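You operate a simulated robot arm through the tools that you are given. There is no shell and no other tool.

You run a simulated two-armed robot. Do the job below in one go: nothing can be reset, and whatever is moved stays where it is left.

## Task
Cure the purple Lucky sign's gem for the time marked at the green glue pot.
Fine: orange clamp knob tight and cure hood shut before you press the cure start key; one run; then the cure time dial to off.

Only the result counts: the job must be done as asked and must still hold three seconds after the hand-in. Knocking over, shifting, dropping, spilling or breaking anything else fails it.

## Robot
Two 7-joint arms with fingered hands on one trunk that stands fixed in place. Base frame: the origin is at the foot of the trunk, x ahead of it, y to its left, z up. Lengths are in cm, angles in degrees, forces in N, time in s.
The left shoulder is at [6, 13.8, 89.7], the right one opposite. With the tool pointing down near the work surface each hand reaches from about 38 to 92 cm from the base axis, measured 20 degrees to its own side. Payload 4 kg a hand.
The tool frame of a hand sits at the grasp point between the pads (the TCP): z along the fingers, y along the line on which they close. The tips reach 3.6 cm beyond it. The gripper opens to 12 cm; its body begins 4.2 cm behind the TCP. The gripper is a hand of 5 fingers: y runs from the thumb to the fingers, the wrist lies at [-1.5, -10.9, -20] in the tool frame.
Orientation is that of the tool frame in the base frame, as [roll, pitch, yaw] about the fixed x, y, z axes, in that order (R = Rz(yaw) Ry(pitch) Rx(roll)). With the fingers straight down and the wrist toward the robot, the tool's x, y and z point along [0, 1, 0], [1, 0, 0] and [0, 0, -1] of the base frame.

## Interface
- The arms move only by the tool play_rows. It takes "left_targets", "right_targets" or both (then of equal length, played together; a hand with none holds still); each is one flat list of numbers, 6 for each row, row after row: the shift along the base's x, y, z in mm, then the turn, a rotation vector about the base's x, y, z in degrees. In form: [dx, dy, dz, rx, ry, rz, dx, dy, dz, rx, ry, rz, ...]. A call has 1 to 20 rows; each row is the pose to reach, as a shift and turn from the pose commanded when the call began. Rows are played at 5 a second. More than 5 cm and 8.6 degrees between two rows, and nothing of the call is played. Where a pose cannot be reached the arm comes as near as it can. A force on the tool above 80 N (or 10 N above the force at the start of the call, whichever is more), or a blocked arm, ends the call early, and 0.2 s more pass. In this call time passes only in rows, and 0.2 s behind the last. The reply holds the time, the measured pose of the TCP, the force on the tool along the base axes, the opening and the grip force, in the units named above and with some noise, with the torque about the TCP (base axes, N m) and any sound that the robot's microphone picked up, and new pictures: "views" is both (left out), scene, wrist or none (wrist: the cameras of the hands that moved).
- Cameras (640 x 400 px; columns grow to the right, rows downward): "scene" is now at [4.23, -2.4, 154.49]; the picture's right is [-0.24, -0.97, 0.00], its down [-0.58, 0.14, -0.80] and it looks along [0.78, -0.19, -0.60] (base axes); focal length 321 px, centre (320, 200). "left" rides on the left gripper at [-6.9, -7.9, -13.1] in its tool frame; the picture's right is [-0.79, -0.29, 0.55], its down [0.55, -0.73, 0.40] and it looks along [0.29, 0.61, 0.74] (tool axes); focal length 222 px, centre (320, 200). "right" rides on the right gripper at [6.9, -7.9, -13.1] in its tool frame; the picture's right is [-0.78, 0.29, -0.55], its down [-0.55, -0.73, 0.40] and it looks along [-0.29, 0.61, 0.74] (tool axes); focal length 222 px, centre (320, 200). There is no depth. A picture from a camera that has moved, and an enlarged one, comes with that camera's place and axes in the base frame and with its lens. The place of the scene camera against the robot may be out by one fixed shift of up to 1.8 cm in any direction.
- raise_lower(by): slides the trunk up (or, below 0, down) by that many cm; the arms and the scene camera ride with it, the base frame stays. It gives what a move gives, with no picture.
- set_fingers(index, middle, ring, little, thumb_bend, thumb_turn, hand): sets how far each is bent, from 0 (flat) to 100 (curled in); at 30 the hand is open as for a grip, at 70 the pads meet at the TCP. One left out holds its place. A second passes; each finger stops where it meets its share of the squeeze, and holds until it gets a number again. It is the only way to open and close the hand. It gives what a move gives, with no picture; readings hold the bend of each and the force on index, middle, ring, little, thumb and palm. thumb_turn goes from beside the hand (0) to across from the fingers (100), as for a grip.
- pan_tilt(pan, tilt): turns the head with the scene camera to pan (to the left, within 86 degrees either way) and tilt (down, from -29 to 69), counted from straight ahead of the robot. It gives what a move gives, and a new picture of the scene camera.
- enlarge(camera, box): a new picture of the part [left, top, right, bottom] of that camera's present view, enlarged. The clock stands still meanwhile.
- hand_in(): hands the job in; it is judged then, once.

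Places have to be worked out from the pictures, the camera data and where the tool is seen. Open the grippers and draw the arms clear of the work before you hand the job in, unless the task says otherwise.

The tools are called after "Call:" by a JSON object that holds its "op" and its "data". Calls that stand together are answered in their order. play_rows: Moves the arms, as the interface text tells. Its arguments: {"type":"object","properties":{"left_targets":{"type":"array","items":{"type":"number"}},"right_targets":{"type":"array","items":{"type":"number"}},"views":{"type":"string","enum":["both","scene","wrist","none"]}},"required":[]} The other tools are called the same way: raise_lower (by) moves the trunk up or down; set_fingers (index, middle, ring, little, thumb_bend, thumb_turn, hand) moves the fingers one by one; pan_tilt (pan, tilt) turns the head that bears the scene camera; enlarge (camera, box) takes an enlarged picture of a part of a camera's view; hand_in () hands the job in.

At the start:

```text
t: 0.0
left_eef_pos: [61.95, 9.09, 122.68]
left_tcp_rot: [179.9, 0.1, 90.1]
left_wrist_force: [-0.1, -0.2, -0.3]
left_torque: [0.0, -0.01, 0.0]
left_finger_gap: 11.94
left_gripper_force: 0.0
left_shape: jaw
left_bend: [30.0, 30.0, 30.0, 30.0, 30.0, 97.0]
left_finger forces: [0.0, 0.0, 0.0, 0.0, 0.1, 0.0]
right_eef_pos: [42.98, -30.9, 121.25]
right_tcp_rot: [179.9, 0.0, 90.0]
right_wrist_force: [-0.2, 0.7, 0.2]
right_torque: [0.0, 0.02, 0.02]
right_finger_gap: 11.94
right_gripper_force: 0.2
right_shape: jaw
right_bend: [30.0, 30.0, 30.0, 30.0, 30.0, 97.0]
right_finger forces: [0.0, 0.0, 0.1, 0.0, 0.0, 0.1]
trunk travel left (down, up): [-47.5, 11.5]
head pan, tilt (commanded): [-13.9, 37.0]
```

scene: 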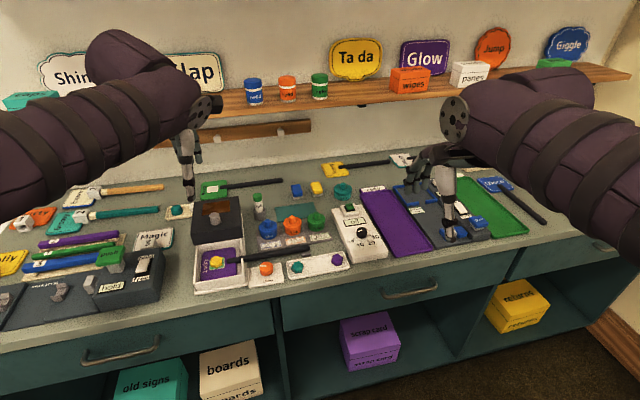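
right: 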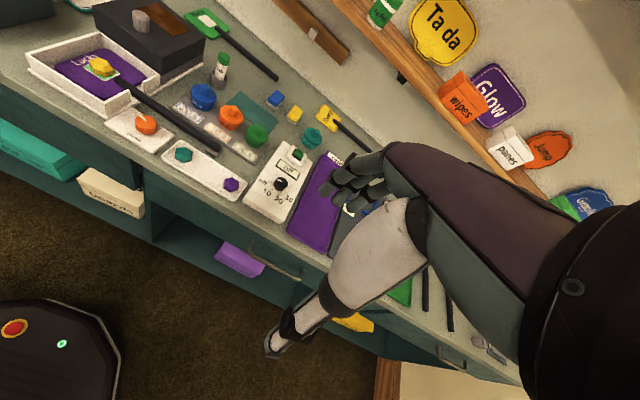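
left: 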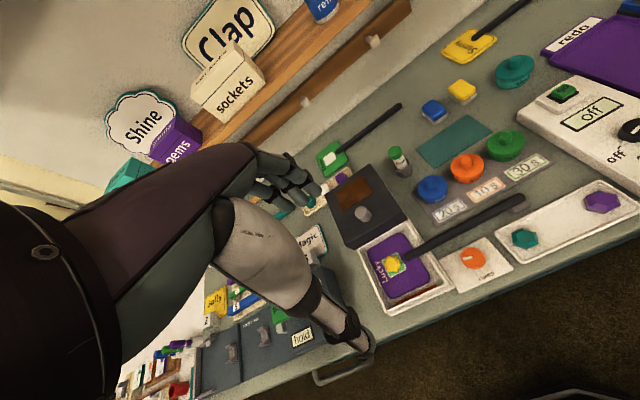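

I start by looking closely at the work area with the cure station, the glue pots and the dial. Enlarging the scene camera in several parts first.

Call:
{"op": "enlarge", "data": {"camera": "scene", "box": [180, 170, 300, 300]}}

Call:
{"op": "enlarge", "data": {"camera": "scene", "box": [240, 170, 400, 290]}}

Call:
{"op": "enlarge", "data": {"camera": "left", "box": [320, 120, 560, 320]}}

Call:
{"op": "enlarge", "data": {"camera": "right", "box": [20, 0, 340, 220]}}

```text
3.08 times, centred on (240, 235) of scene
camera zoom: at [4.23, -2.4, 154.49], right [-0.24, -0.97, 0.0], down [-0.58, 0.14, -0.8], along [0.78, -0.19, -0.6], focal length 987 px, centre (566, 92)
```

zoom: 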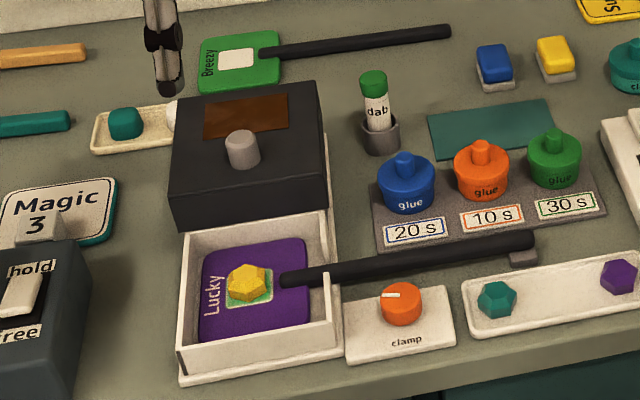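

```text
3.33 times, centred on (320, 230) of scene
camera zoom: at [4.23, -2.4, 154.49], right [-0.24, -0.97, 0.0], down [-0.58, 0.14, -0.8], along [0.78, -0.19, -0.6], focal length 1069 px, centre (320, 100)
```

zoom: 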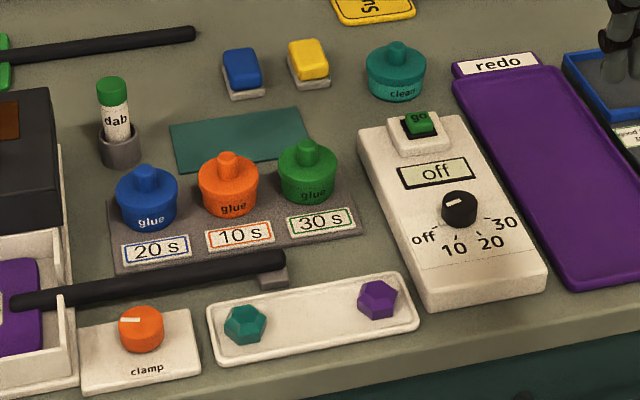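

```text
2.00 times, centred on (440, 220) of left
camera zoom: at [54.01, 2.08, 135.96], right [-0.29, -0.79, -0.55], down [-0.73, 0.55, -0.4], along [0.61, 0.29, -0.74], focal length 444 px, centre (80, 160)
```

zoom: 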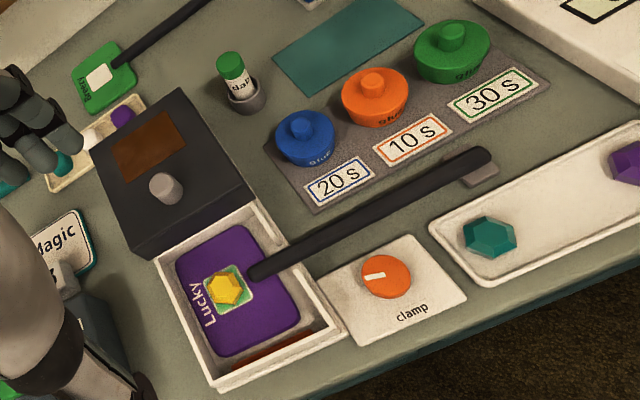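

```text
1.82 times, centred on (180, 110) of right
camera zoom: at [35.09, -23.99, 134.4], right [0.29, -0.78, 0.55], down [-0.73, -0.55, -0.4], along [0.61, -0.29, -0.74], focal length 404 px, centre (574, 364)
```

zoom: 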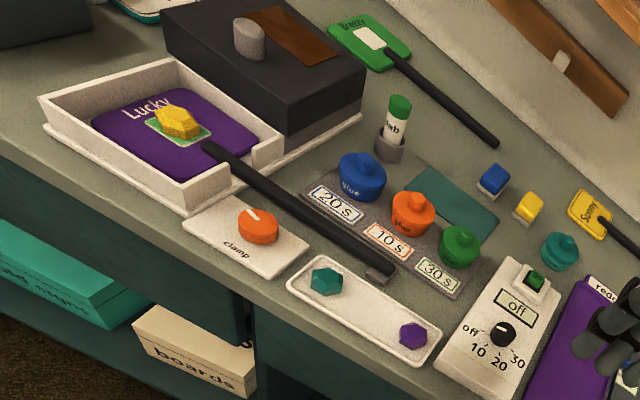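

The Lucky sign already sits in the cure tray with its gem. The green glue pot reads 30 s, and the orange clamp knob, dark sliding hood and dial panel with the green "go" key are all visible. I zoom in further on each control.

Call:
{"op": "enlarge", "data": {"camera": "scene", "box": [325, 195, 395, 270]}}

Call:
{"op": "enlarge", "data": {"camera": "scene", "box": [185, 185, 255, 300]}}

Call:
{"op": "enlarge", "data": {"camera": "left", "box": [320, 160, 480, 320]}}

Call:
{"op": "enlarge", "data": {"camera": "scene", "box": [245, 250, 300, 285]}}

Call:
{"op": "enlarge", "data": {"camera": "right", "box": [230, 130, 340, 240]}}

Call:
{"op": "enlarge", "data": {"camera": "scene", "box": [0, 170, 190, 340]}}

```text
5.33 times, centred on (360, 232) of scene
camera zoom: at [4.23, -2.4, 154.49], right [-0.24, -0.97, 0.0], down [-0.58, 0.14, -0.8], along [0.78, -0.19, -0.6], focal length 1711 px, centre (107, 27)
```

zoom: 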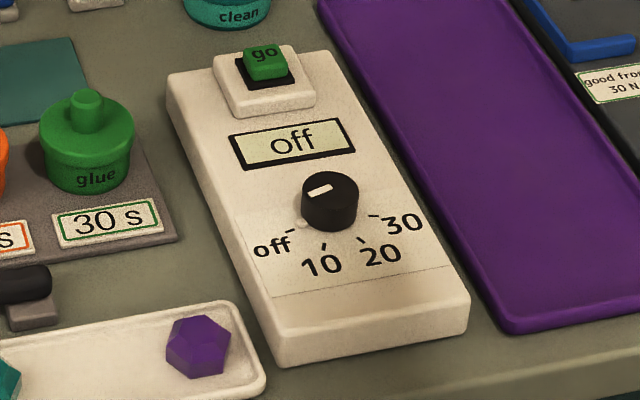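

```text
3.48 times, centred on (220, 242) of scene
camera zoom: at [4.23, -2.4, 154.49], right [-0.24, -0.97, 0.0], down [-0.58, 0.14, -0.8], along [0.78, -0.19, -0.6], focal length 1116 px, centre (668, 52)
```

zoom: 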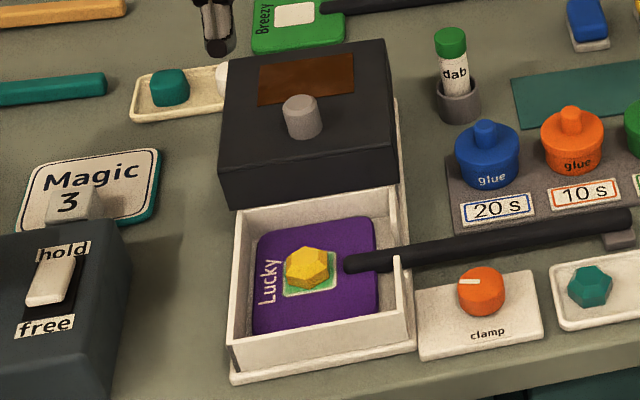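

```text
2.50 times, centred on (400, 240) of left
camera zoom: at [54.01, 2.08, 135.96], right [-0.29, -0.79, -0.55], down [-0.73, 0.55, -0.4], along [0.61, 0.29, -0.74], focal length 555 px, centre (120, 100)
```

zoom: 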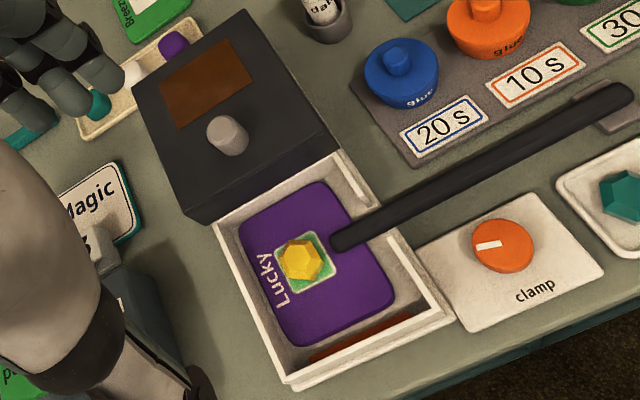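

```text
11.43 times, centred on (272, 268) of scene
camera zoom: at [4.23, -2.4, 154.49], right [-0.24, -0.97, 0.0], down [-0.58, 0.14, -0.8], along [0.78, -0.19, -0.6], focal length 3666 px, centre (863, -571)
```

zoom: 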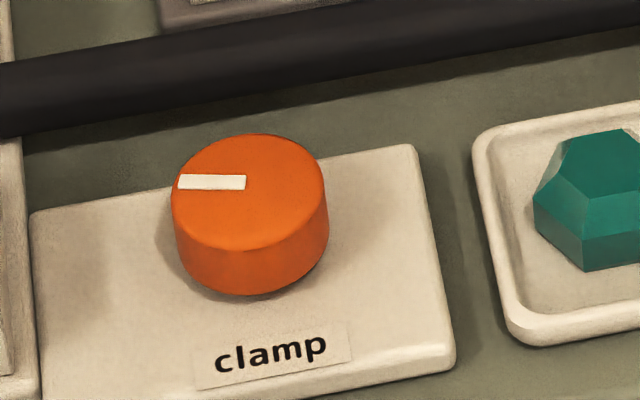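

```text
3.64 times, centred on (285, 185) of right
camera zoom: at [35.09, -23.99, 134.4], right [0.29, -0.78, 0.55], down [-0.73, -0.55, -0.4], along [0.61, -0.29, -0.74], focal length 808 px, centre (447, 254)
```

zoom: 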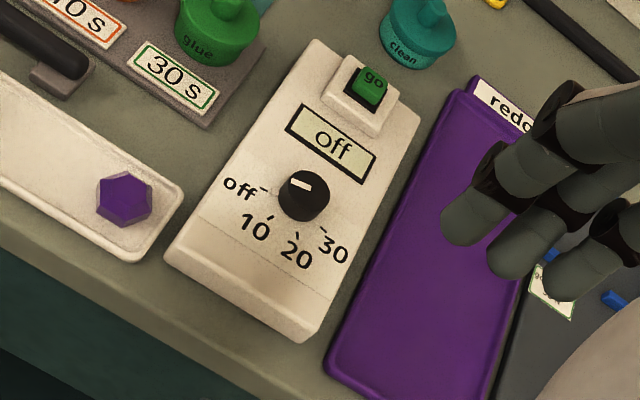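

```text
2.35 times, centred on (95, 255) of scene
camera zoom: at [4.23, -2.4, 154.49], right [-0.24, -0.97, 0.0], down [-0.58, 0.14, -0.8], along [0.78, -0.19, -0.6], focal length 755 px, centre (849, 71)
```

zoom: 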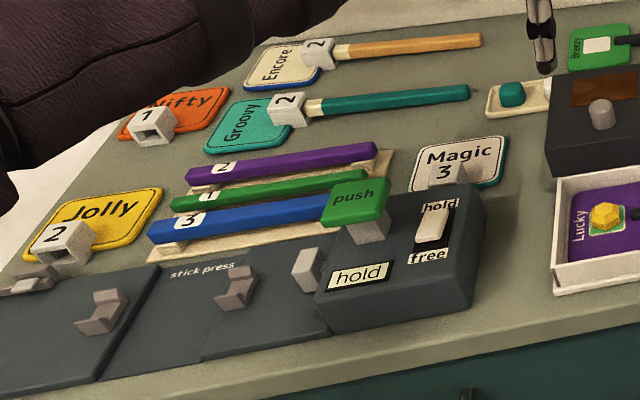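

The dial needs to go counter-clockwise (seen from above) from off to 30, about 150°, with its centre near (67, -29.8). First I test the right hand's finger shapes in free space.

Call:
{"op": "set_fingers", "data": {"hand": "right", "index": 60, "middle": 60, "ring": 100, "little": 100, "thumb_bend": 60, "thumb_turn": 100}}

Call:
{"op": "enlarge", "data": {"camera": "right", "box": [220, 120, 460, 360]}}

Call:
{"op": "enlarge", "data": {"camera": "scene", "box": [380, 100, 540, 260]}}

```text
t: 1.0
left_eef_pos: [61.88, 9.07, 122.67]
left_tcp_rot: [-179.9, 0.0, 90.0]
left_wrist_force: [-0.1, 0.0, 0.4]
left_torque: [0.01, -0.02, -0.01]
left_finger_gap: 11.98
left_gripper_force: 0.0
left_shape: jaw
left_bend: [30.0, 30.0, 30.0, 30.0, 30.0, 97.0]
left_finger forces: [0.0, 0.0, 0.0, 0.0, 0.0, 0.0]
right_eef_pos: [43.04, -30.79, 121.25]
right_tcp_rot: [-180.0, 0.0, 90.1]
right_wrist_force: [0.4, 0.5, 0.4]
right_torque: [-0.01, 0.01, -0.01]
right_finger_gap: 3.04
right_gripper_force: 0.1
right_shape: fingers
right_bend: [60.0, 60.0, 100.0, 100.0, 60.0, 100.0]
right_finger forces: [0.0, 0.0, 0.0, 0.1, 0.0, 0.0]
trunk travel left (down, up): [-47.5, 11.5]
head pan, tilt (commanded): [-13.9, 37.0]
```

```text
1.67 times, centred on (340, 240) of right
camera zoom: at [35.09, -23.99, 134.39], right [0.29, -0.78, 0.55], down [-0.73, -0.55, -0.4], along [0.61, -0.29, -0.74], focal length 370 px, centre (287, 133)
```

zoom: 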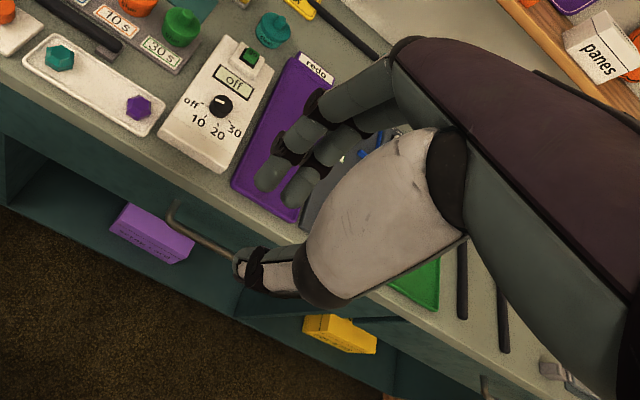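

```text
2.50 times, centred on (460, 180) of scene
camera zoom: at [4.23, -2.4, 154.49], right [-0.24, -0.97, 0.0], down [-0.58, 0.14, -0.8], along [0.78, -0.19, -0.6], focal length 802 px, centre (-30, 250)
```

zoom: 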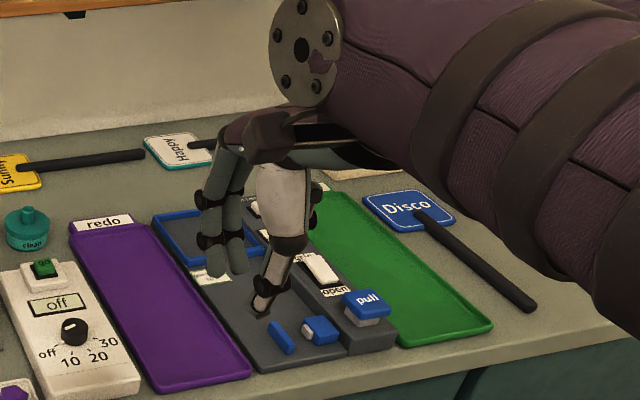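

The pinch gap is about 3 cm at bend 60, with index and middle straddling the TCP. I turn the right hand 64° about the vertical to test the yaw range and see its profile in the scene camera.

Call:
{"op": "play_rows", "data": {"right_targets": [10, 0, 0, 0, 0, 8, 20, 0, 0, 0, 0, 16, 30, 0, 0, 0, 0, 24, 40, 0, 0, 0, 0, 32, 50, 0, 0, 0, 0, 40, 60, 0, 0, 0, 0, 48, 70, 0, 0, 0, 0, 56, 80, 0, 0, 0, 0, 64], "views": "both"}}

```text
t: 2.8
left_eef_pos: [62.03, 9.06, 122.65]
left_tcp_rot: [-180.0, 0.0, 90.0]
left_wrist_force: [-0.2, -0.1, -0.7]
left_torque: [0.03, 0.0, 0.01]
left_finger_gap: 11.97
left_gripper_force: 0.0
left_shape: jaw
left_bend: [30.0, 30.0, 30.0, 30.0, 30.0, 97.0]
left_finger forces: [0.0, 0.0, 0.1, 0.0, 0.0, 0.0]
right_eef_pos: [51.16, -30.99, 121.27]
right_tcp_rot: [180.0, 0.0, 154.1]
right_wrist_force: [-0.1, 0.0, 0.2]
right_torque: [0.03, 0.02, 0.0]
right_finger_gap: 3.01
right_gripper_force: 0.0
right_shape: fingers
right_bend: [60.0, 60.0, 100.0, 100.0, 60.0, 100.0]
right_finger forces: [0.0, 0.0, 0.0, 0.0, 0.0, 0.0]
trunk travel left (down, up): [-47.5, 11.5]
head pan, tilt (commanded): [-13.9, 37.0]
camera scene: at [4.31, -2.41, 154.49], right [-0.24, -0.97, 0.0], down [-0.58, 0.14, -0.8], along [0.77, -0.19, -0.6], focal length 321 px, centre (320, 200)
camera right: at [41.42, -35.07, 134.39], right [0.83, -0.08, 0.55], down [0.17, -0.9, -0.4], along [0.52, 0.43, -0.74], focal length 222 px, centre (320, 200)
```

scene: 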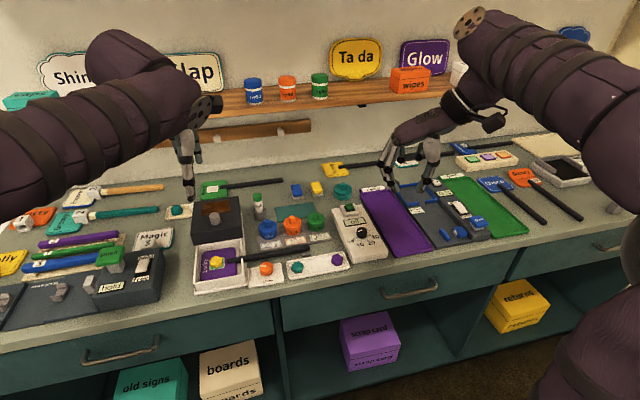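
right: 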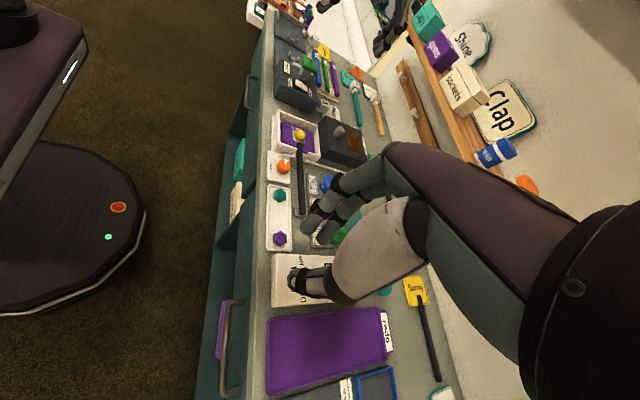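

The 64° turn is reachable. I zoom on the hand in the scene picture to see the pinch profile.

Call:
{"op": "enlarge", "data": {"camera": "scene", "box": [360, 100, 480, 200]}}

Call:
{"op": "enlarge", "data": {"camera": "right", "box": [260, 60, 380, 180]}}

```text
4.00 times, centred on (420, 150) of scene
camera zoom: at [4.31, -2.41, 154.49], right [-0.24, -0.97, 0.0], down [-0.58, 0.14, -0.8], along [0.77, -0.19, -0.6], focal length 1283 px, centre (-80, 400)
```

zoom: 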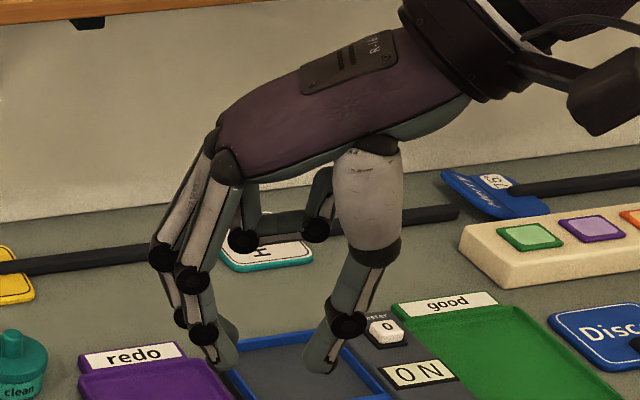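

```text
3.33 times, centred on (320, 120) of right
camera zoom: at [41.42, -35.07, 134.39], right [0.83, -0.08, 0.55], down [0.17, -0.9, -0.4], along [0.52, 0.43, -0.74], focal length 740 px, centre (320, 467)
```

zoom: 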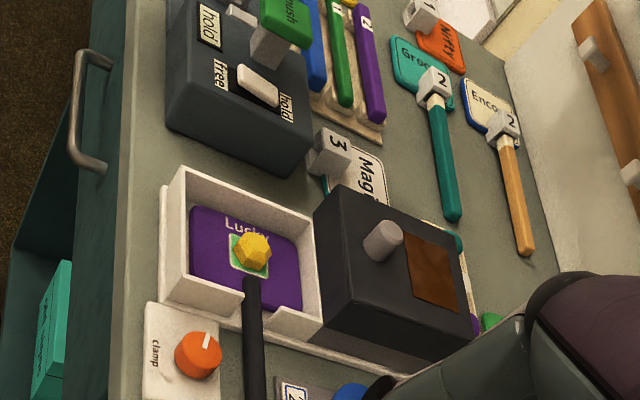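

Fingertips and thumb tip are level, about 3.6 cm below the TCP, with the pinch centred on the TCP. Now I turn the right hand back and bring it above the dial at about (67, -29.8, 105), to measure it closely with the wrist camera.

Call:
{"op": "play_rows", "data": {"right_targets": [20, 1, -20, 0, 0, -8, 40, 2, -40, 0, 0, -16, 60, 4, -60, 0, 0, -24, 80, 6, -80, 0, 0, -32, 100, 8, -100, 0, 0, -40, 120, 9, -120, 0, 0, -48, 140, 10, -140, 0, 0, -56, 158, 11, -160, 0, 0, -64], "views": "both"}}

Call:
{"op": "set_fingers", "data": {"hand": "right", "index": 50, "middle": 50, "thumb_bend": 50}}

Call:
{"op": "enlarge", "data": {"camera": "right", "box": [200, 120, 440, 320]}}

Call:
{"op": "enlarge", "data": {"camera": "scene", "box": [300, 130, 440, 270]}}

```text
t: 4.6
left_eef_pos: [62.05, 9.23, 122.64]
left_tcp_rot: [-180.0, 0.1, 90.1]
left_wrist_force: [0.3, 0.2, 0.1]
left_torque: [-0.03, -0.02, 0.01]
left_finger_gap: 11.97
left_gripper_force: 0.0
left_shape: jaw
left_bend: [30.0, 30.0, 30.0, 30.0, 30.0, 97.0]
left_finger forces: [0.0, 0.1, 0.0, 0.1, 0.1, 0.0]
right_eef_pos: [66.84, -29.63, 105.39]
right_tcp_rot: [180.0, 0.1, 89.9]
right_wrist_force: [0.7, 0.4, -0.4]
right_torque: [-0.02, -0.01, -0.01]
right_finger_gap: 3.0
right_gripper_force: 0.1
right_shape: fingers
right_bend: [60.0, 60.0, 100.0, 100.0, 60.0, 100.0]
right_finger forces: [0.0, 0.0, 0.0, 0.0, 0.0, 0.1]
trunk travel left (down, up): [-47.5, 11.5]
head pan, tilt (commanded): [-13.9, 37.0]
camera scene: at [4.3, -2.36, 154.49], right [-0.24, -0.97, 0.0], down [-0.58, 0.14, -0.8], along [0.77, -0.19, -0.6], focal length 321 px, centre (320, 200)
camera right: at [58.94, -22.69, 118.42], right [0.29, -0.78, 0.55], down [-0.74, -0.55, -0.4], along [0.61, -0.29, -0.74], focal length 222 px, centre (320, 200)
```

scene: 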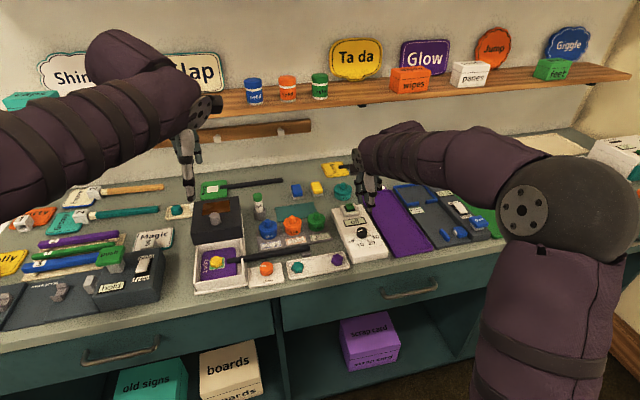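
right: 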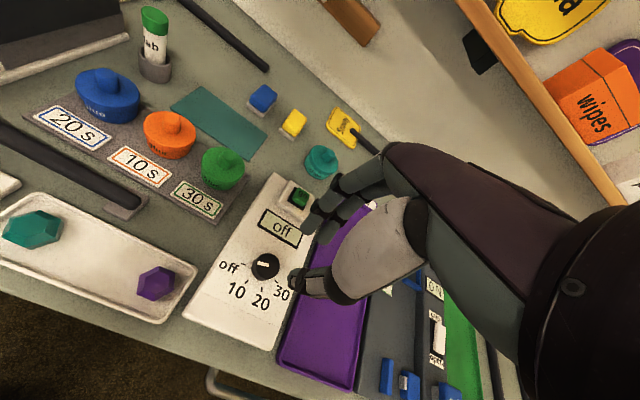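

```text
t: 5.6
left_eef_pos: [61.9, 9.08, 122.68]
left_tcp_rot: [180.0, 0.0, 89.9]
left_wrist_force: [0.5, -0.2, 0.2]
left_torque: [-0.03, 0.01, -0.01]
left_finger_gap: 11.95
left_gripper_force: 0.1
left_shape: jaw
left_bend: [30.0, 30.0, 30.0, 30.0, 30.0, 97.0]
left_finger forces: [0.1, 0.1, 0.0, 0.0, 0.1, 0.0]
right_eef_pos: [66.74, -29.61, 105.4]
right_tcp_rot: [180.0, 0.0, 90.0]
right_wrist_force: [0.0, 0.3, -0.5]
right_torque: [0.0, 0.03, 0.01]
right_finger_gap: 5.92
right_gripper_force: 0.1
right_shape: fingers
right_bend: [50.0, 50.0, 100.0, 100.0, 50.0, 100.0]
right_finger forces: [0.0, 0.0, 0.1, 0.0, 0.1, 0.0]
trunk travel left (down, up): [-47.5, 11.5]
head pan, tilt (commanded): [-13.9, 37.0]
```

```text
2.00 times, centred on (320, 220) of right
camera zoom: at [58.87, -22.76, 118.47], right [0.29, -0.78, 0.55], down [-0.73, -0.55, -0.4], along [0.61, -0.29, -0.74], focal length 444 px, centre (320, 160)
```

zoom: 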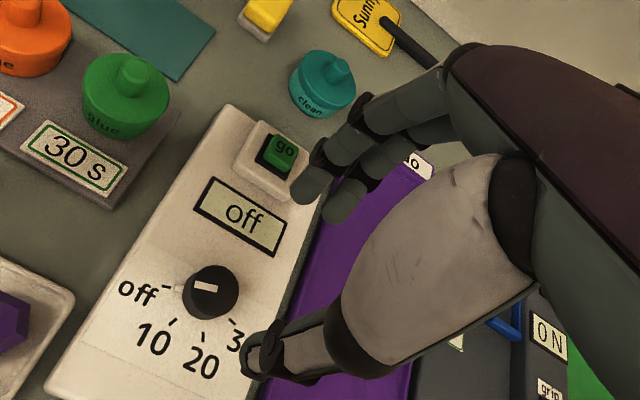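

```text
2.86 times, centred on (370, 200) of scene
camera zoom: at [4.23, -2.4, 154.49], right [-0.24, -0.97, 0.0], down [-0.58, 0.14, -0.8], along [0.77, -0.19, -0.6], focal length 917 px, centre (177, 200)
```

zoom: 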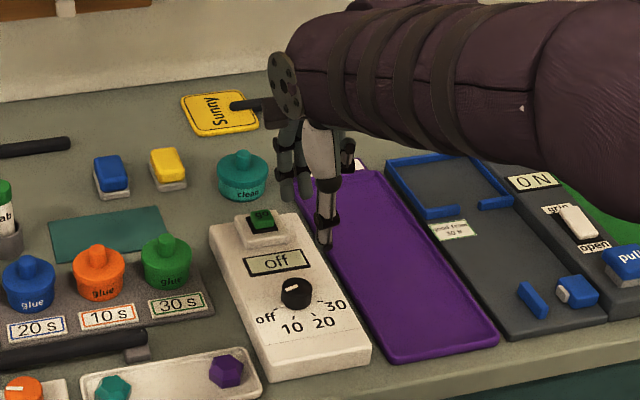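

Triangulating from two wrist views puts the dial top at (67.45, -29.5, 92.35), its panel at z≈90.4 and the dial at about 3.2 cm wide. I lower the open pinch over the dial to TCP z≈95.2.

Call:
{"op": "play_rows", "data": {"right_targets": [6.5, 1, -30, 0, 0, 0, 6.5, 1, -60, 0, 0, 0, 6.5, 1, -85, 0, 0, 0, 6.5, 1, -102, 0, 0, 0], "views": "both"}}

Call:
{"op": "enlarge", "data": {"camera": "right", "box": [220, 140, 420, 320]}}

Call:
{"op": "enlarge", "data": {"camera": "scene", "box": [310, 160, 420, 270]}}

Call:
{"op": "enlarge", "data": {"camera": "left", "box": [480, 20, 640, 180]}}

```text
t: 6.6
left_eef_pos: [61.97, 8.94, 122.66]
left_tcp_rot: [180.0, 0.1, 90.0]
left_wrist_force: [0.5, 0.3, 0.3]
left_torque: [-0.02, 0.01, -0.01]
left_finger_gap: 11.99
left_gripper_force: 0.1
left_shape: jaw
left_bend: [30.0, 30.0, 30.0, 30.0, 30.0, 97.0]
left_finger forces: [0.0, 0.0, 0.0, 0.0, 0.0, 0.0]
right_eef_pos: [67.39, -29.8, 94.91]
right_tcp_rot: [-179.9, 0.0, 90.1]
right_wrist_force: [-0.6, 0.2, 0.2]
right_torque: [0.0, 0.01, -0.02]
right_finger_gap: 5.91
right_gripper_force: 0.1
right_shape: fingers
right_bend: [50.0, 50.0, 100.0, 100.0, 50.0, 100.0]
right_finger forces: [0.1, 0.0, 0.0, 0.0, 0.0, 0.0]
trunk travel left (down, up): [-47.5, 11.5]
head pan, tilt (commanded): [-13.9, 37.0]
camera scene: at [4.25, -2.4, 154.49], right [-0.24, -0.97, 0.0], down [-0.58, 0.14, -0.8], along [0.77, -0.19, -0.6], focal length 321 px, centre (320, 200)
camera right: at [59.55, -22.85, 108.09], right [0.29, -0.78, 0.55], down [-0.74, -0.55, -0.4], along [0.61, -0.29, -0.74], focal length 222 px, centre (320, 200)
```

scene: 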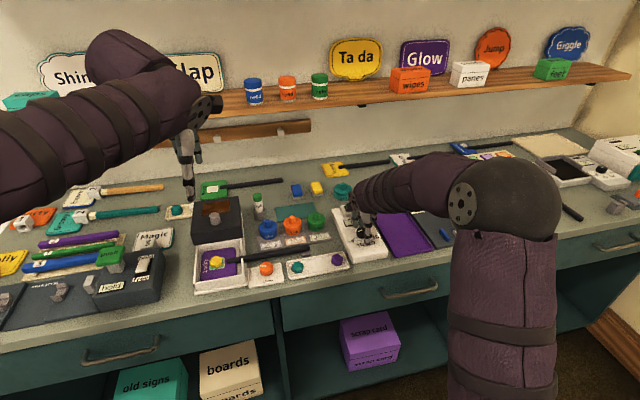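
right: 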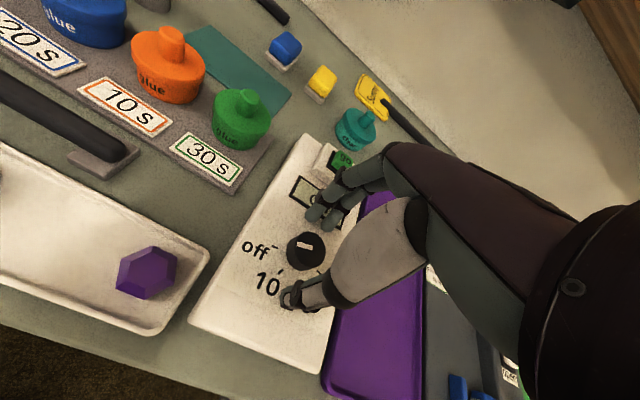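

```text
2.22 times, centred on (320, 230) of right
camera zoom: at [59.55, -22.85, 108.09], right [0.29, -0.78, 0.55], down [-0.74, -0.55, -0.4], along [0.61, -0.29, -0.74], focal length 494 px, centre (320, 133)
```

zoom: 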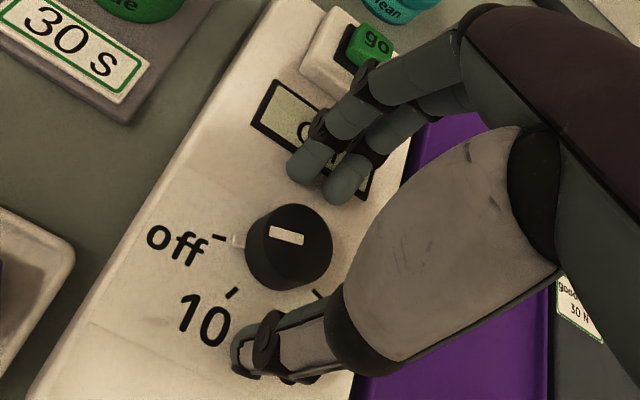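

```text
3.64 times, centred on (365, 215) of scene
camera zoom: at [4.25, -2.4, 154.49], right [-0.24, -0.97, 0.0], down [-0.58, 0.14, -0.8], along [0.77, -0.19, -0.6], focal length 1167 px, centre (156, 146)
```

zoom: 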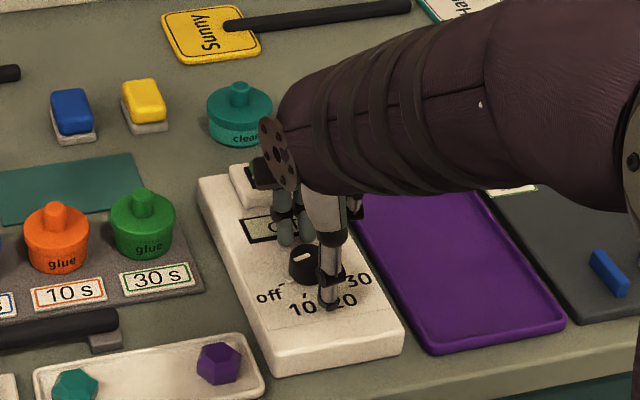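

```text
2.50 times, centred on (560, 100) of left
camera zoom: at [54.03, 2.08, 135.95], right [-0.29, -0.79, -0.55], down [-0.73, 0.55, -0.4], along [0.61, 0.29, -0.74], focal length 555 px, centre (-280, 450)
```

zoom: 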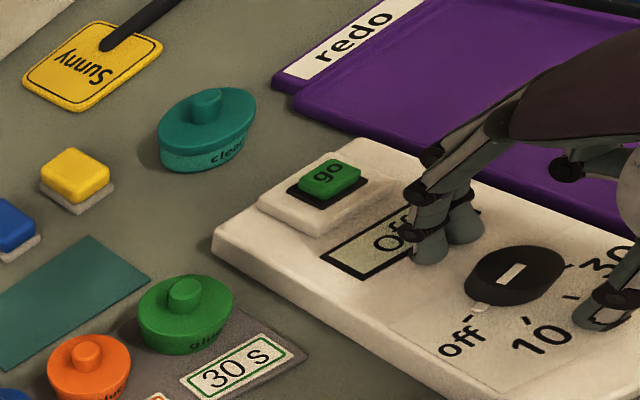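

The dial sits between the finger pads, about 2 mm towards +y from centre. I correct by that and go 3 mm lower.

Call:
{"op": "play_rows", "data": {"right_targets": [0, 2, -1, 0, 0, 0, 0, 2, -3, 0, 0, 0], "views": "none"}}

Call:
{"op": "set_fingers", "data": {"hand": "right", "index": 58, "middle": 58, "thumb_bend": 58}}

Call:
{"op": "enlarge", "data": {"camera": "right", "box": [220, 140, 420, 320]}}

Call:
{"op": "enlarge", "data": {"camera": "left", "box": [480, 20, 640, 180]}}

```text
t: 7.2
left_eef_pos: [61.88, 9.09, 122.78]
left_tcp_rot: [179.9, 0.2, 89.9]
left_wrist_force: [-0.2, -0.5, 0.6]
left_torque: [-0.02, 0.02, 0.02]
left_finger_gap: 11.97
left_gripper_force: 0.1
left_shape: jaw
left_bend: [30.0, 30.0, 30.0, 30.0, 30.0, 97.0]
left_finger forces: [0.0, 0.0, 0.0, 0.1, 0.1, 0.0]
right_eef_pos: [67.3, -29.59, 94.88]
right_tcp_rot: [179.8, 0.1, 90.0]
right_wrist_force: [0.1, -0.3, 8.3]
right_torque: [0.02, -0.29, -0.01]
right_finger_gap: 5.91
right_gripper_force: 4.4
right_shape: fingers
right_bend: [50.0, 50.0, 100.0, 100.0, 50.0, 100.0]
right_finger forces: [5.7, 2.3, 0.0, 0.0, 0.0, 0.1]
trunk travel left (down, up): [-47.5, 11.5]
head pan, tilt (commanded): [-13.9, 37.0]
```

```text
t: 8.2
left_eef_pos: [61.94, 9.12, 122.74]
left_tcp_rot: [180.0, 0.1, 90.1]
left_wrist_force: [0.8, 0.1, -0.6]
left_torque: [0.01, -0.01, 0.01]
left_finger_gap: 11.95
left_gripper_force: 0.0
left_shape: jaw
left_bend: [30.0, 30.0, 30.0, 30.0, 30.0, 97.0]
left_finger forces: [0.1, 0.0, 0.1, 0.0, 0.0, 0.0]
right_eef_pos: [67.42, -29.41, 94.81]
right_tcp_rot: [179.8, -0.1, 90.0]
right_wrist_force: [4.1, 0.0, 16.4]
right_torque: [0.17, -0.68, -0.06]
right_finger_gap: 4.39
right_gripper_force: 8.1
right_shape: fingers
right_bend: [54.0, 57.0, 100.0, 100.0, 57.0, 100.0]
right_finger forces: [15.9, 0.0, 0.0, 0.1, 0.0, 0.0]
trunk travel left (down, up): [-47.5, 11.5]
head pan, tilt (commanded): [-13.9, 37.0]
```

```text
2.22 times, centred on (320, 230) of right
camera zoom: at [59.47, -22.56, 107.98], right [0.29, -0.78, 0.55], down [-0.73, -0.55, -0.4], along [0.62, -0.29, -0.73], focal length 494 px, centre (320, 133)
```

zoom: 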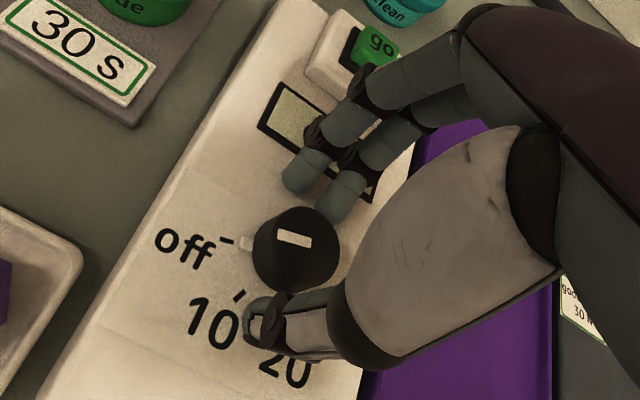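

```text
2.50 times, centred on (560, 100) of left
camera zoom: at [53.93, 2.13, 136.01], right [-0.29, -0.79, -0.55], down [-0.73, 0.55, -0.4], along [0.61, 0.29, -0.74], focal length 555 px, centre (-280, 450)
```

zoom: 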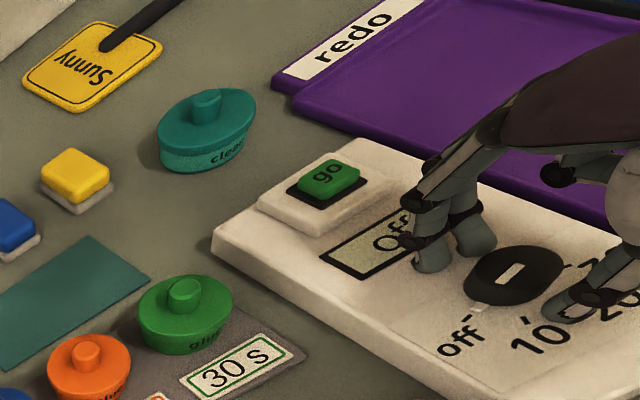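

The index fingertip is pressing on the panel (16 N up), so the tips reach slightly lower than I thought. I raise by 7 mm and continue closing onto the dial.

Call:
{"op": "play_rows", "data": {"right_targets": [0, 0, 3.5, 0, 0, 0, 0, 0, 7, 0, 0, 0], "views": "none"}}

Call:
{"op": "set_fingers", "data": {"hand": "right", "index": 59, "middle": 59, "thumb_bend": 59}}

Call:
{"op": "enlarge", "data": {"camera": "right", "box": [220, 140, 420, 320]}}

Call:
{"op": "enlarge", "data": {"camera": "left", "box": [480, 20, 640, 180]}}

```text
t: 8.8
left_eef_pos: [62.11, 8.99, 122.67]
left_tcp_rot: [-180.0, 0.0, 90.0]
left_wrist_force: [0.6, -0.7, 0.0]
left_torque: [0.04, 0.02, 0.0]
left_finger_gap: 11.96
left_gripper_force: 0.0
left_shape: jaw
left_bend: [30.0, 30.0, 30.0, 30.0, 30.0, 97.0]
left_finger forces: [0.0, 0.1, 0.1, 0.1, 0.0, 0.1]
right_eef_pos: [67.34, -29.6, 95.19]
right_tcp_rot: [-179.7, 0.0, 89.9]
right_wrist_force: [-0.1, 0.7, 0.9]
right_torque: [-0.01, 0.0, -0.04]
right_finger_gap: 3.91
right_gripper_force: 0.0
right_shape: fingers
right_bend: [57.0, 57.0, 100.0, 100.0, 57.0, 100.0]
right_finger forces: [0.0, 0.0, 0.0, 0.1, 0.0, 0.0]
trunk travel left (down, up): [-47.5, 11.5]
head pan, tilt (commanded): [-13.9, 37.0]
```

```text
t: 9.8
left_eef_pos: [61.92, 9.11, 122.74]
left_tcp_rot: [180.0, 0.0, 90.0]
left_wrist_force: [0.8, -0.7, -1.5]
left_torque: [-0.01, 0.03, -0.02]
left_finger_gap: 11.98
left_gripper_force: 0.0
left_shape: jaw
left_bend: [30.0, 30.0, 30.0, 30.0, 30.0, 97.0]
left_finger forces: [0.0, 0.1, 0.0, 0.0, 0.0, 0.0]
right_eef_pos: [67.43, -29.38, 95.45]
right_tcp_rot: [179.9, 0.0, 90.0]
right_wrist_force: [-0.5, -0.5, -0.2]
right_torque: [-0.01, 0.02, -0.02]
right_finger_gap: 3.36
right_gripper_force: 0.0
right_shape: fingers
right_bend: [59.0, 59.0, 100.0, 100.0, 59.0, 100.0]
right_finger forces: [0.0, 0.1, 0.0, 0.0, 0.0, 0.0]
trunk travel left (down, up): [-47.5, 11.5]
head pan, tilt (commanded): [-13.9, 37.0]
```

```text
2.22 times, centred on (320, 230) of right
camera zoom: at [59.5, -22.59, 108.53], right [0.29, -0.78, 0.55], down [-0.73, -0.55, -0.4], along [0.61, -0.29, -0.74], focal length 494 px, centre (320, 133)
```

zoom: 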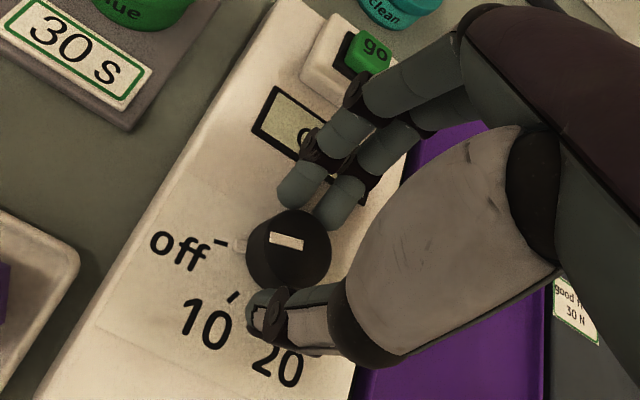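

```text
2.50 times, centred on (560, 100) of left
camera zoom: at [54.02, 2.08, 135.96], right [-0.29, -0.79, -0.55], down [-0.73, 0.55, -0.4], along [0.61, 0.29, -0.74], focal length 555 px, centre (-280, 450)
```

zoom: 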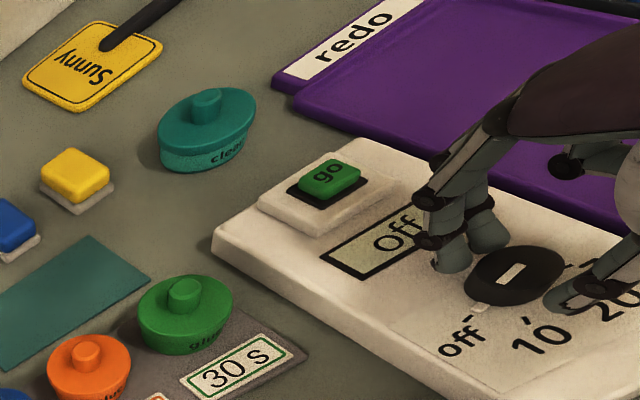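

The pads are just short of the dial on both sides, with no contact force. I close the pinch to hold the dial.

Call:
{"op": "set_fingers", "data": {"hand": "right", "index": 70, "middle": 70, "thumb_bend": 70}}

Call:
{"op": "enlarge", "data": {"camera": "right", "box": [220, 140, 420, 320]}}

Call:
{"op": "enlarge", "data": {"camera": "left", "box": [540, 80, 640, 180]}}

```text
t: 10.8
left_eef_pos: [61.93, 9.14, 122.7]
left_tcp_rot: [180.0, -0.1, 90.0]
left_wrist_force: [0.2, 0.0, 0.1]
left_torque: [-0.02, 0.0, 0.02]
left_finger_gap: 11.98
left_gripper_force: 0.1
left_shape: jaw
left_bend: [30.0, 30.0, 30.0, 30.0, 30.0, 97.0]
left_finger forces: [0.0, 0.0, 0.0, 0.1, 0.0, 0.0]
right_eef_pos: [67.53, -29.43, 95.31]
right_tcp_rot: [180.0, 0.1, 90.0]
right_wrist_force: [6.5, -1.4, 0.2]
right_torque: [-0.07, -0.28, -0.03]
right_finger_gap: 2.29
right_gripper_force: 10.7
right_shape: fingers
right_bend: [64.0, 65.0, 100.0, 100.0, 65.0, 100.0]
right_finger forces: [6.7, 7.3, 0.0, 0.0, 7.3, 0.0]
trunk travel left (down, up): [-47.5, 11.5]
head pan, tilt (commanded): [-13.9, 37.0]
```

```text
2.22 times, centred on (320, 230) of right
camera zoom: at [59.57, -22.59, 108.53], right [0.29, -0.78, 0.55], down [-0.73, -0.55, -0.4], along [0.61, -0.29, -0.74], focal length 494 px, centre (320, 133)
```

zoom: 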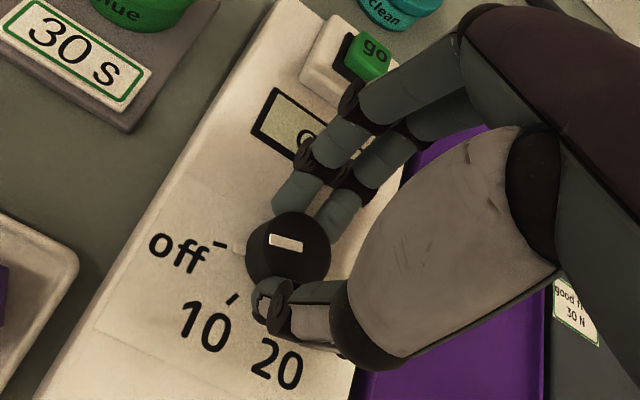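

```text
4.00 times, centred on (590, 130) of left
camera zoom: at [54.09, 2.08, 135.93], right [-0.29, -0.79, -0.55], down [-0.73, 0.55, -0.4], along [0.61, 0.29, -0.74], focal length 888 px, centre (-760, 480)
```

zoom: 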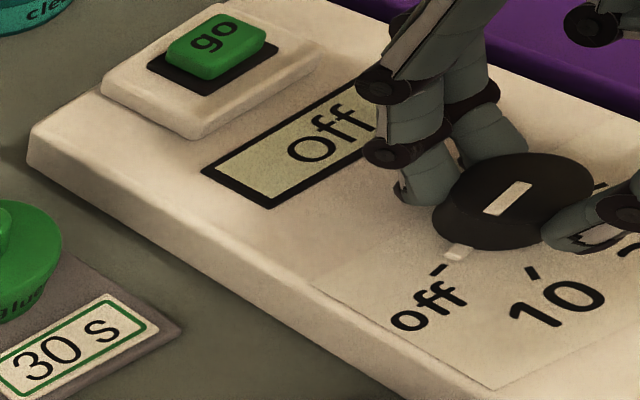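

The dial is held with about 7 N per finger. I turn it counter-clockwise by 72° about the dial axis.

Call:
{"op": "play_rows", "data": {"right_targets": [0, 0, 0, 0, 0, 8, 0, 0, 0, 0, 0, 16, 0, 0, 0, 0, 0, 24, 0, 0, 0, 0, 0, 32, 0, 0, 0, 0, 0, 40, 0, 0, 0, 0, 0, 48, 0, 0, 0, 0, 0, 56, 0, 0, 0, 0, 0, 64, 0, 0, 0, 0, 0, 72], "views": "both"}}

Call:
{"op": "enlarge", "data": {"camera": "left", "box": [540, 80, 640, 180]}}

Call:
{"op": "enlarge", "data": {"camera": "right", "box": [220, 140, 420, 320]}}

Call:
{"op": "enlarge", "data": {"camera": "scene", "box": [310, 160, 420, 270]}}

```text
t: 12.8
left_eef_pos: [61.9, 9.05, 122.63]
left_tcp_rot: [180.0, 0.0, 90.0]
left_wrist_force: [-1.0, -0.7, 0.5]
left_torque: [0.02, 0.0, -0.01]
left_finger_gap: 11.99
left_gripper_force: 0.1
left_shape: jaw
left_bend: [30.0, 30.0, 30.0, 30.0, 30.0, 97.0]
left_finger forces: [0.0, 0.0, 0.0, 0.1, 0.0, 0.0]
right_eef_pos: [67.57, -29.59, 95.3]
right_tcp_rot: [180.0, -0.2, 162.2]
right_wrist_force: [-0.9, 0.9, -1.1]
right_torque: [0.05, 0.01, 0.0]
right_finger_gap: 2.27
right_gripper_force: 10.2
right_shape: fingers
right_bend: [65.0, 66.0, 100.0, 100.0, 65.0, 100.0]
right_finger forces: [5.6, 5.4, 0.0, 0.0, 9.5, 0.1]
trunk travel left (down, up): [-47.5, 11.5]
head pan, tilt (commanded): [-13.9, 37.0]
camera scene: at [4.24, -2.4, 154.49], right [-0.24, -0.97, 0.0], down [-0.58, 0.14, -0.8], along [0.77, -0.19, -0.6], focal length 321 px, centre (320, 200)
camera right: at [58.45, -34.91, 108.56], right [0.84, 0.04, 0.55], down [0.3, -0.87, -0.4], along [0.46, 0.5, -0.74], focal length 222 px, centre (320, 200)
```

scene: 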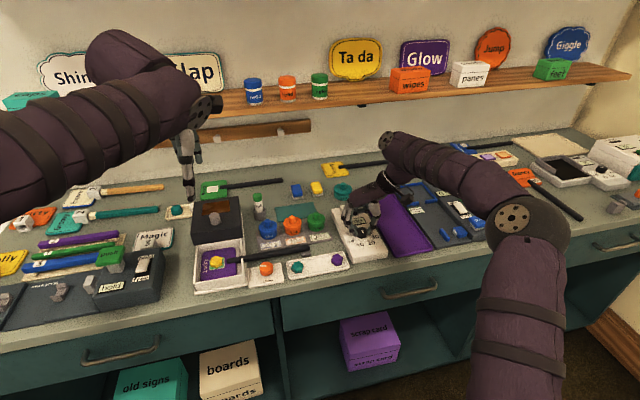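
right: 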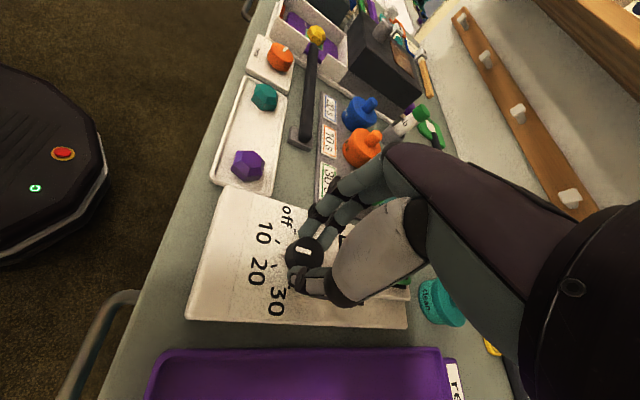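

```text
4.00 times, centred on (590, 130) of left
camera zoom: at [54.02, 2.07, 135.95], right [-0.29, -0.79, -0.55], down [-0.73, 0.55, -0.4], along [0.61, 0.29, -0.74], focal length 888 px, centre (-760, 480)
```

zoom: 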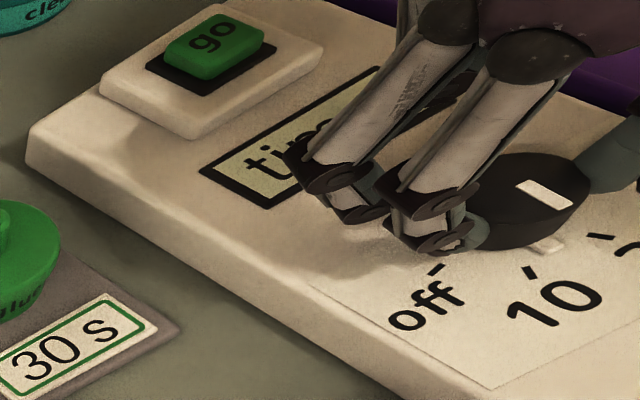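

```text
2.22 times, centred on (320, 230) of right
camera zoom: at [58.45, -34.91, 108.56], right [0.84, 0.04, 0.55], down [0.3, -0.87, -0.4], along [0.46, 0.5, -0.74], focal length 494 px, centre (320, 133)
```

zoom: 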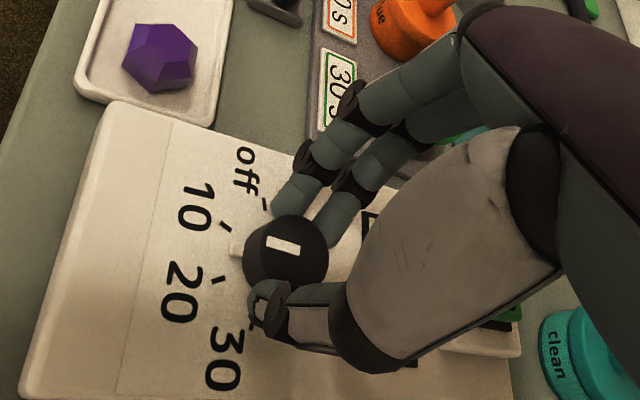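

```text
3.64 times, centred on (365, 215) of scene
camera zoom: at [4.24, -2.4, 154.49], right [-0.24, -0.97, 0.0], down [-0.58, 0.14, -0.8], along [0.77, -0.19, -0.6], focal length 1167 px, centre (156, 146)
```

zoom: 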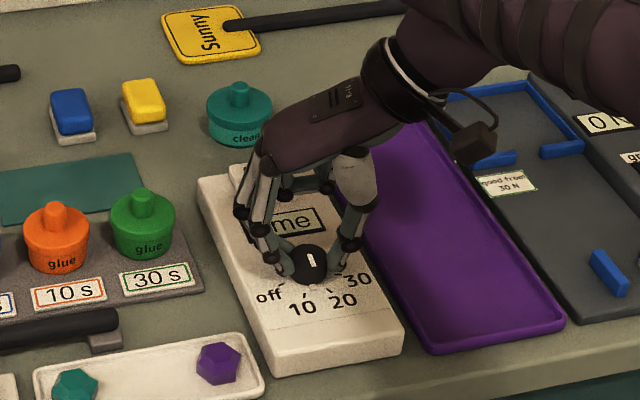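

The dial follows: it now points between 10 and 20 and the display shows "time?". I keep turning in the same grip in small steps, watching reach.

Call:
{"op": "play_rows", "data": {"right_targets": [0, 0, 0, 0, 0, 8, 0, 0, 0, 0, 0, 16, 0, 0, 0, 0, 0, 24, 0, 0, 0, 0, 0, 32], "views": "both"}}

Call:
{"op": "enlarge", "data": {"camera": "right", "box": [220, 140, 420, 320]}}

```text
t: 13.8
left_eef_pos: [62.0, 9.03, 122.69]
left_tcp_rot: [-180.0, 0.0, 90.0]
left_wrist_force: [-0.9, -0.5, -0.3]
left_torque: [0.01, 0.01, 0.03]
left_finger_gap: 11.98
left_gripper_force: 0.0
left_shape: jaw
left_bend: [30.0, 30.0, 30.0, 30.0, 30.0, 97.0]
left_finger forces: [0.1, 0.1, 0.0, 0.1, 0.0, 0.0]
right_eef_pos: [67.47, -29.55, 95.41]
right_tcp_rot: [180.0, 0.0, -165.9]
right_wrist_force: [-1.8, 1.4, -5.0]
right_torque: [0.05, 0.08, -0.02]
right_finger_gap: 2.28
right_gripper_force: 9.3
right_shape: fingers
right_bend: [65.0, 66.0, 100.0, 100.0, 65.0, 100.0]
right_finger forces: [5.8, 5.1, 0.0, 0.0, 8.8, 0.1]
trunk travel left (down, up): [-47.5, 11.5]
head pan, tilt (commanded): [-13.9, 37.0]
camera scene: at [4.26, -2.39, 154.49], right [-0.24, -0.97, 0.0], down [-0.58, 0.14, -0.8], along [0.77, -0.19, -0.6], focal length 321 px, centre (320, 200)
camera right: at [62.62, -38.91, 108.6], right [0.69, 0.47, 0.55], down [0.71, -0.58, -0.4], along [0.13, 0.66, -0.74], focal length 222 px, centre (320, 200)
```

scene: 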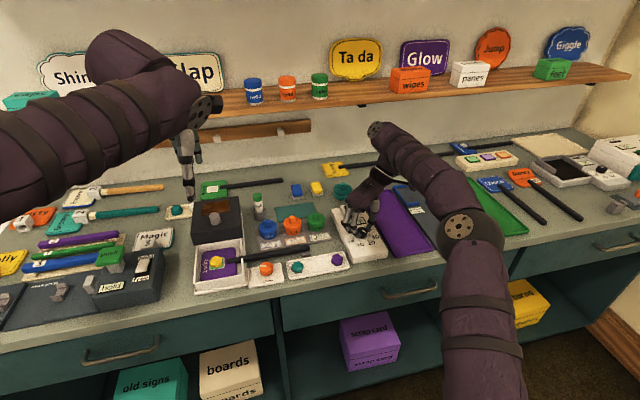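
right: 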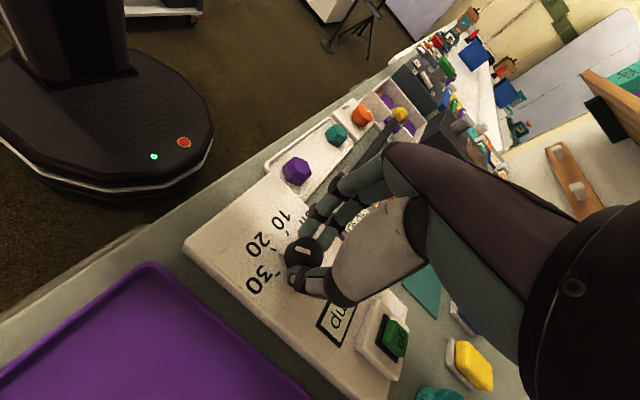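

```text
2.22 times, centred on (320, 230) of right
camera zoom: at [62.62, -38.91, 108.6], right [0.69, 0.47, 0.55], down [0.71, -0.58, -0.4], along [0.13, 0.66, -0.74], focal length 494 px, centre (320, 133)
```

zoom: 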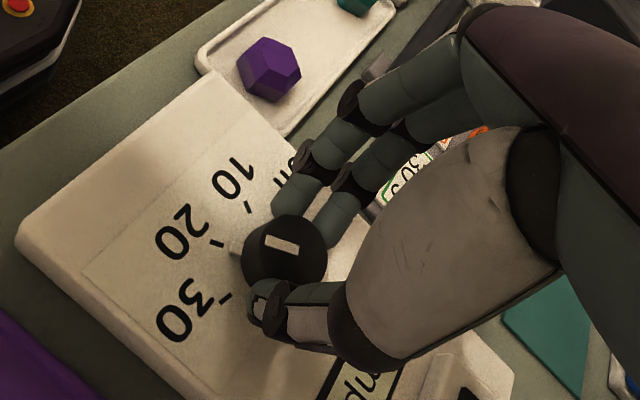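

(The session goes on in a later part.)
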